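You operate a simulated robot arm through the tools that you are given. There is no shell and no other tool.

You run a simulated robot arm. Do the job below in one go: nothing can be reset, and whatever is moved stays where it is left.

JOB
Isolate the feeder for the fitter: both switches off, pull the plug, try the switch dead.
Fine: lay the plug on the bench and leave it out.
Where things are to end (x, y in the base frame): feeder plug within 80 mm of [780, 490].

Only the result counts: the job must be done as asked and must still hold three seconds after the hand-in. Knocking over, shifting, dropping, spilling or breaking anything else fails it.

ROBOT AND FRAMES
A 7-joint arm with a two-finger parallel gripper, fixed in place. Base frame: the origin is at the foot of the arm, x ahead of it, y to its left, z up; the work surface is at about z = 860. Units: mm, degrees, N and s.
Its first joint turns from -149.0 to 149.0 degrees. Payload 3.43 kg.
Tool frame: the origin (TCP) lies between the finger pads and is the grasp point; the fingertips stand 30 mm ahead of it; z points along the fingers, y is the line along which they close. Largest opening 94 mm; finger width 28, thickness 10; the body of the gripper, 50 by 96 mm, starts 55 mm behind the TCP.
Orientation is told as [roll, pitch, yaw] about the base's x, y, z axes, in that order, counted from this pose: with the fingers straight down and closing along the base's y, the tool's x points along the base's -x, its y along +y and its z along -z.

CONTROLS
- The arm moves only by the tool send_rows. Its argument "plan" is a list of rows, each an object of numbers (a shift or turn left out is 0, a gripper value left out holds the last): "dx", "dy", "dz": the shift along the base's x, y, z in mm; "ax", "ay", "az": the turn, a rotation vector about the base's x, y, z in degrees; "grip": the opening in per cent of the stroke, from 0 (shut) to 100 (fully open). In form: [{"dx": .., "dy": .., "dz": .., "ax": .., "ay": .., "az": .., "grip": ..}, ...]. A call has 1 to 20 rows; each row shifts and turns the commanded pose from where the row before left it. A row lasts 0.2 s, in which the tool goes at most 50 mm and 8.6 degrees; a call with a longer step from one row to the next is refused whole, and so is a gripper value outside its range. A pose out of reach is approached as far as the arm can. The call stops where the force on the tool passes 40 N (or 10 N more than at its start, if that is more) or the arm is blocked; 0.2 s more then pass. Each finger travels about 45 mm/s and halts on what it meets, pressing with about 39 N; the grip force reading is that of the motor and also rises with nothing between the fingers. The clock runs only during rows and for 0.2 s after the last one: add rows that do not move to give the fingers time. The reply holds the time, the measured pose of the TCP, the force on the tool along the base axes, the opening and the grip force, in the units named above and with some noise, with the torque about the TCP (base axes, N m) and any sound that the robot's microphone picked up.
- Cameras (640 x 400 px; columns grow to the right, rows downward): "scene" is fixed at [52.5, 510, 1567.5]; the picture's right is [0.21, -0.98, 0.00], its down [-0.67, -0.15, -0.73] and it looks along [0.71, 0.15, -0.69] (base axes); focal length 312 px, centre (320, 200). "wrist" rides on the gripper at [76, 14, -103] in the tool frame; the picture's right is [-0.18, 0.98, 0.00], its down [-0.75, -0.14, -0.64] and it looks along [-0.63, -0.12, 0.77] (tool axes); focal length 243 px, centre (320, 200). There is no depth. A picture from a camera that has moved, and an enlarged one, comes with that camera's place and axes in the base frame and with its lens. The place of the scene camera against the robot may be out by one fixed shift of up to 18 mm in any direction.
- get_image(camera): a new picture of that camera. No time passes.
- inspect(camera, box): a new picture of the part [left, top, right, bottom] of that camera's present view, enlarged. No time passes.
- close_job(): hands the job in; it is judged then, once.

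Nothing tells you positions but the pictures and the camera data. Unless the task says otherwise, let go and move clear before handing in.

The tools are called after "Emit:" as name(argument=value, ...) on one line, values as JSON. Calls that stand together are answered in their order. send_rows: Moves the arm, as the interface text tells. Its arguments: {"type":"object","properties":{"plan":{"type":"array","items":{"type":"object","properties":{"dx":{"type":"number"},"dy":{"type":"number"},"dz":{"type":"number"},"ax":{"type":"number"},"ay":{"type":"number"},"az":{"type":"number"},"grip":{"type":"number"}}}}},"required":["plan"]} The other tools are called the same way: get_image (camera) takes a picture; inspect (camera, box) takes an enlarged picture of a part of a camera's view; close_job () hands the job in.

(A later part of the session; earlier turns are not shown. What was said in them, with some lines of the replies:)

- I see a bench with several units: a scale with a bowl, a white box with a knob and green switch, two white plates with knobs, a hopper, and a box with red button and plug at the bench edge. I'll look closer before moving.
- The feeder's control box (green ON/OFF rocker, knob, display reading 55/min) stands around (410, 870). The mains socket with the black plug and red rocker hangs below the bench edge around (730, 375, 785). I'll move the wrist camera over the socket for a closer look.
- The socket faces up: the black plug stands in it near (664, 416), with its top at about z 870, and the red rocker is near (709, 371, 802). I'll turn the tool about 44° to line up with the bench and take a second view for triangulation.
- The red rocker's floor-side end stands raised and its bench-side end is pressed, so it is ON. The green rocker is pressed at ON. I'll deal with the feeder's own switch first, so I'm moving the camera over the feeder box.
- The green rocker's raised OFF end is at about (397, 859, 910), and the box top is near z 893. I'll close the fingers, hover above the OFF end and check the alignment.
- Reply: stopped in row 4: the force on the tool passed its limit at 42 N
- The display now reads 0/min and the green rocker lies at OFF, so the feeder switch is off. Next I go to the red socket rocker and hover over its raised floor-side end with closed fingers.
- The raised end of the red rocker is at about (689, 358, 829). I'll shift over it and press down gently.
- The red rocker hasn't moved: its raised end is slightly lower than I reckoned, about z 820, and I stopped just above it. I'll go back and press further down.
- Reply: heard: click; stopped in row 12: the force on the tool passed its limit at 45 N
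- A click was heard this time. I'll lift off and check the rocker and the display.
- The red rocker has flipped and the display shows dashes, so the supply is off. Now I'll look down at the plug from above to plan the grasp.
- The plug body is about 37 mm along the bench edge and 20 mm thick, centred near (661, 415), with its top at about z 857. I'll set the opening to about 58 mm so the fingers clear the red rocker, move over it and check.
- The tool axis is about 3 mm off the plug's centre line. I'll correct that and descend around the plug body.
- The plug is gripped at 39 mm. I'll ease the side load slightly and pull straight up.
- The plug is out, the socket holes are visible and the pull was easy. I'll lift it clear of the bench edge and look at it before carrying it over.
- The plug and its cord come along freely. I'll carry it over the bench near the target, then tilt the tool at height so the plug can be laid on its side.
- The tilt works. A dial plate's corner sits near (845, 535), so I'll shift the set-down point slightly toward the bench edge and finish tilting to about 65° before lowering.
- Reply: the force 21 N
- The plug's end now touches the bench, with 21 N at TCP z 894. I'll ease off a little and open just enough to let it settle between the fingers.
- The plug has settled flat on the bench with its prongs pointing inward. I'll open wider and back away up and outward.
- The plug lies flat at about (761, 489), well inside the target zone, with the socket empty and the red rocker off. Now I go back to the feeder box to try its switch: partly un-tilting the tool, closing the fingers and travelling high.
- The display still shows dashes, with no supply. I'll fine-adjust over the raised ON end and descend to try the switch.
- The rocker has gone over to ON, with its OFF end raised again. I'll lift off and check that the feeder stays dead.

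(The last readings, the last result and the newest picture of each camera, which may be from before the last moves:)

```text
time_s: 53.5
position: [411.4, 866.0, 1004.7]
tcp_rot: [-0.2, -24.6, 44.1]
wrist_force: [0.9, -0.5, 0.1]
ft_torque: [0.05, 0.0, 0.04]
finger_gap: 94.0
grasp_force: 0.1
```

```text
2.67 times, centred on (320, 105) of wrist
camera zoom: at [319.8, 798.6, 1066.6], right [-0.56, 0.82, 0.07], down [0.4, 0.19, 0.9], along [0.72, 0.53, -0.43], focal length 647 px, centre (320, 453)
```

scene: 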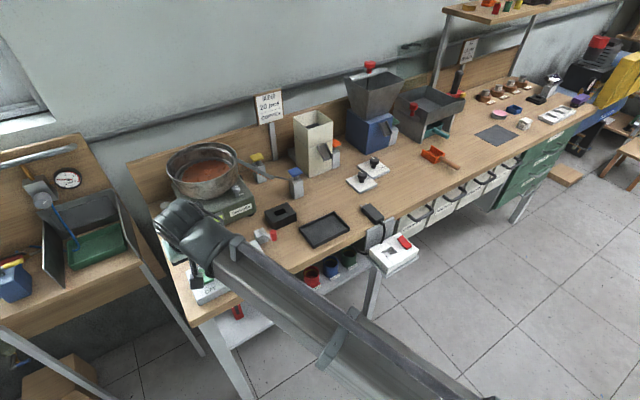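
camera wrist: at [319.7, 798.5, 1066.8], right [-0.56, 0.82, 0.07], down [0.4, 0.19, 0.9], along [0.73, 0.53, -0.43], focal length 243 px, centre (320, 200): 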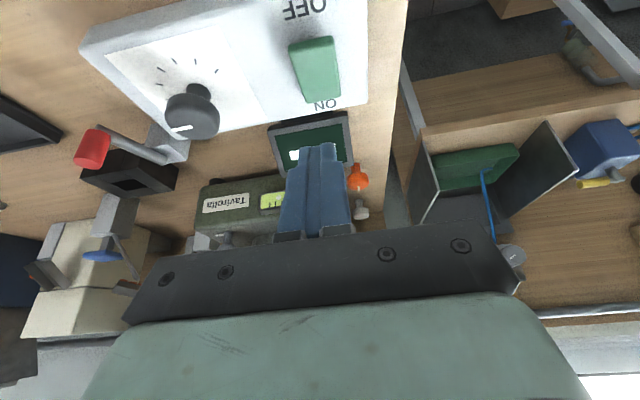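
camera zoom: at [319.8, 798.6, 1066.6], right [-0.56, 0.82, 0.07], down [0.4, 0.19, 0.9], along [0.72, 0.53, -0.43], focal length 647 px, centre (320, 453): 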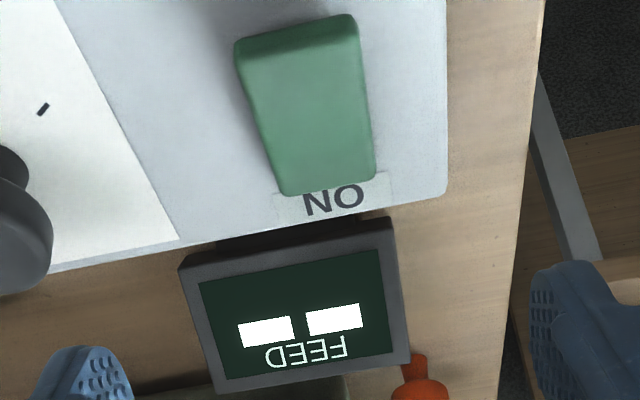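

The try is good: with the feeder switch at ON, the display still shows dashes, so it is dead. Now I'll return the switch to OFF: tool vertical, fingers closed, over the OFF end.

Emit:
send_rows(plan=[{"ax": -5.59, "ay": 5.91, "grip": 0}, {"ax": -5.59, "ay": 5.91}, {"ax": -5.59, "ay": 5.91}, {"dx": -11.5, "dy": -7.5}, {}, {}, {"dz": -25}, {"dz": -20}, {}])

Emit:
inspect(camera="wrist", box=[260, 80, 400, 180])

```text
time_s: 55.5
position: [397.4, 859.8, 956.3]
tcp_rot: [0.1, -0.1, 43.9]
wrist_force: [-0.1, 0.9, 1.0]
ft_torque: [0.01, 0.03, 0.02]
finger_gap: 0.0
grasp_force: 33.1
```

```text
4.00 times, centred on (330, 130) of wrist
camera zoom: at [331.2, 816.2, 1059.5], right [-0.55, 0.83, 0.0], down [0.64, 0.42, 0.64], along [0.54, 0.36, -0.77], focal length 970 px, centre (280, 480)
```

zoom: 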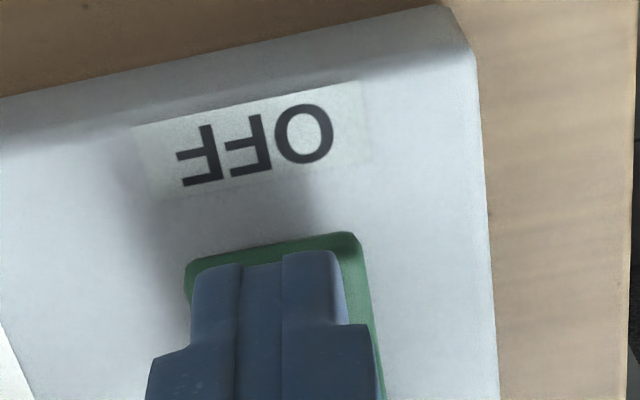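

Emit:
send_rows(plan=[{"dx": 1.8, "dy": 0.8}, {"dz": -12}, {"dz": -8}, {"dz": -3}, {"dz": -2}, {"dz": -2}, {"dz": -2}, {}])

Emit:
inspect(camera="wrist", box=[260, 80, 400, 180])

```text
time_s: 57.4
position: [401.4, 860.8, 932.0]
tcp_rot: [0.2, -0.4, 44.1]
wrist_force: [-2.4, -5.0, 12.4]
ft_torque: [-0.05, -0.05, 0.05]
finger_gap: 0.1
grasp_force: 32.8
stopped in row 8: the force on the tool passed its limit at 41 N (the readings are from after the stop); the commanded pose is now the measured one
```

```text
4.00 times, centred on (330, 130) of wrist
camera zoom: at [334.3, 817.0, 1035.4], right [-0.55, 0.83, 0.0], down [0.64, 0.42, 0.65], along [0.54, 0.36, -0.76], focal length 970 px, centre (280, 480)
```

zoom: 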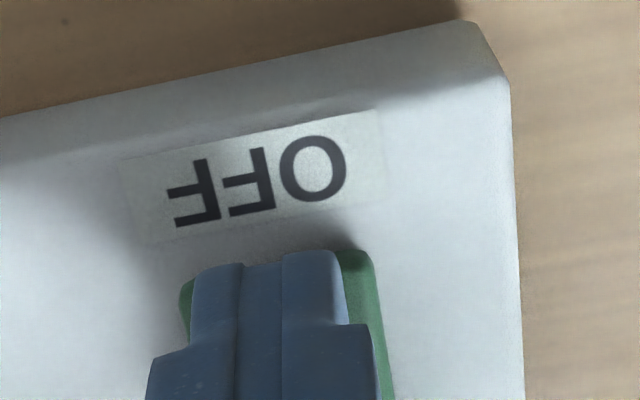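

The press ended in the same way as the first time. I'll lift, clear the view and check both switches and the plug.

Emit:
send_rows(plan=[{"dz": 20}, {"dz": 35}, {"dx": -20, "dy": -20, "dz": 25}, {"dx": 15, "dy": -42, "dz": 10}, {"dx": 26, "dy": -40}, {"dx": 26, "dy": -40}, {"dx": 26, "dy": -40, "grip": 50}, {"dx": 26, "dy": -40}, {}])

Emit:
get_image(camera="scene")

Emit:
inspect(camera="scene", box=[140, 200, 300, 310])

Emit:
inspect(camera="scene", box=[340, 170, 440, 280])

```text
time_s: 59.4
position: [501.1, 638.8, 1019.7]
tcp_rot: [0.2, -0.4, 44.1]
wrist_force: [0.3, 0.2, -0.2]
ft_torque: [0.0, -0.02, 0.0]
finger_gap: 47.0
grasp_force: 0.1
```

```text
taken
```

scene: 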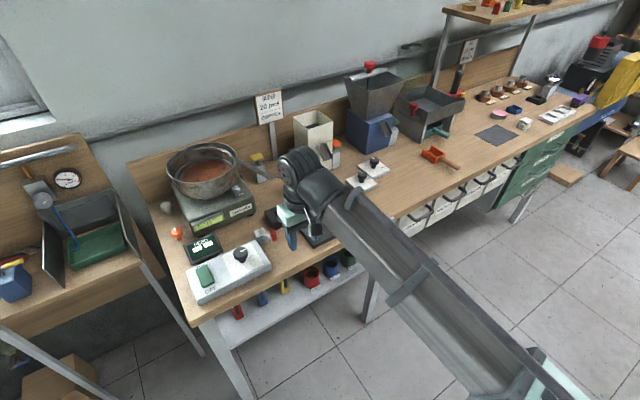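

```text
3.64 times, centred on (220, 255) of scene
camera zoom: at [52.5, 510.0, 1567.5], right [0.21, -0.98, 0.0], down [-0.67, -0.15, -0.73], along [0.71, 0.15, -0.69], focal length 1133 px, centre (684, 0)
```

zoom: 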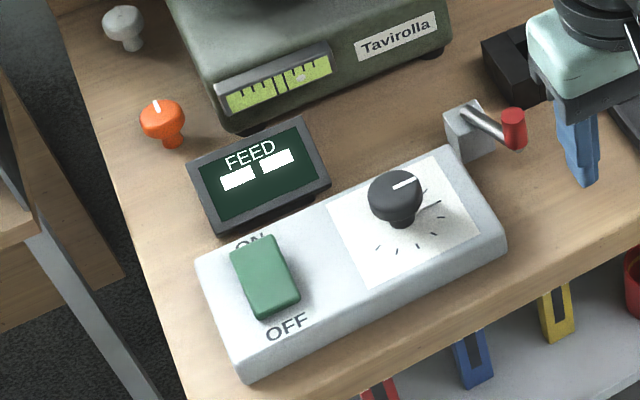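

```text
3.64 times, centred on (390, 225) of scene
camera zoom: at [52.5, 510.0, 1567.5], right [0.21, -0.98, 0.0], down [-0.67, -0.15, -0.73], along [0.71, 0.15, -0.69], focal length 1133 px, centre (66, 109)
```

zoom: 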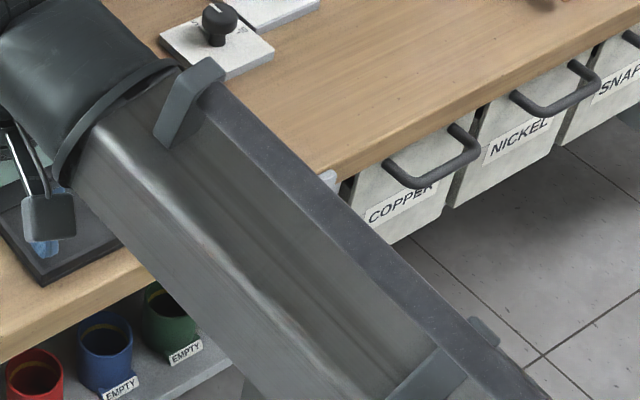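

The feeder switch is back at OFF and nothing on its box has moved. I'll move the arm clear of the plug and socket for a final check.

Emit:
send_rows(plan=[{"dx": 24, "dy": -35, "dz": 10}, {"dx": 24, "dy": -35, "dz": 10}, {"dx": 24, "dy": -35, "dz": 10}, {"dx": 24, "dy": -35, "dz": 10}, {"dx": 24, "dy": -35}, {"dx": 24, "dy": -35}, {"dx": 24, "dy": -35}, {"dx": 24, "dy": -35}, {"dx": 24, "dy": -35}, {"dx": 24, "dy": -35}, {}])

Emit:
get_image(camera="scene")

Emit:
inspect(camera="scene", box=[340, 170, 440, 280])

Emit:
get_image(camera="wrist")

```text
time_s: 61.8
position: [740.6, 288.8, 1061.2]
tcp_rot: [0.3, -0.4, 44.1]
wrist_force: [0.8, -0.9, -0.1]
ft_torque: [0.02, 0.01, 0.0]
finger_gap: 46.9
grasp_force: 0.0
```

```text
taken
```

scene: 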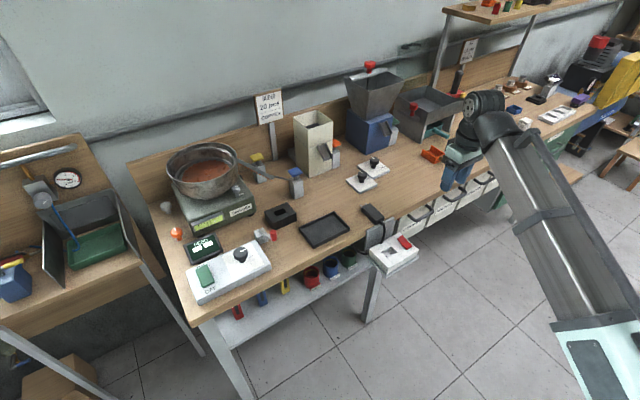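

```text
3.64 times, centred on (390, 225) of scene
camera zoom: at [52.5, 510.0, 1567.5], right [0.21, -0.98, 0.0], down [-0.67, -0.15, -0.73], along [0.71, 0.15, -0.69], focal length 1133 px, centre (66, 109)
```

zoom: 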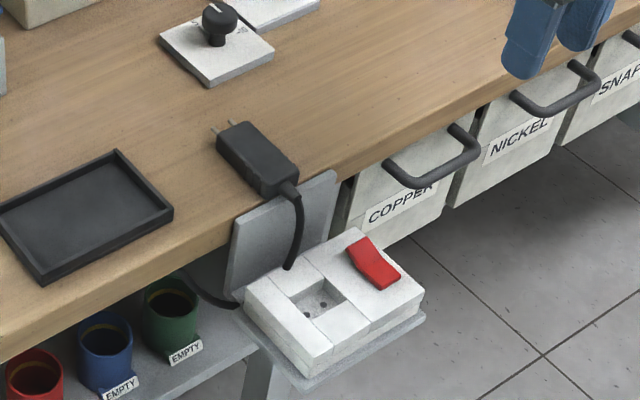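

```text
taken
camera wrist: at [674.9, 245.0, 1165.1], right [-0.55, 0.83, 0.0], down [0.64, 0.42, 0.65], along [0.54, 0.36, -0.76], focal length 243 px, centre (320, 200)
```

wrist: 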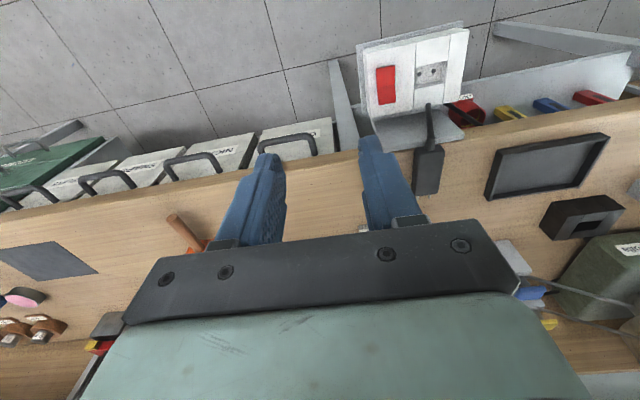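

Everything checks out. The feeder switch and the red socket rocker are both off, the socket is empty, and the plug lies flat at about (752, 486), within 80 mm of the target. The switch was tried dead and put back to OFF, and the arm is clear, so I'm handing in.

Emit:
close_job()

```text
The job is handed in.
```

The feeder is isolated for the fitter, and I've handed the job in; no verdict came back with the hand-in.

- **Switches:** The feeder's green switch and the red socket switch are both off. The feeder display went from 55/min to 0/min, then to dashes once the socket was off.
- **Plug:** It is out of the socket and lying flat on the bench at about (752, 486), roughly 30 mm from [780, 490].
- **Tried dead:** With the plug out, I switched the feeder to ON. The display stayed on dashes, so I put the switch back to OFF.

In the final pictures nothing else looked disturbed: the speed knob, dial plates and tray were where they started. The arm is clear of the bench with its fingers empty.
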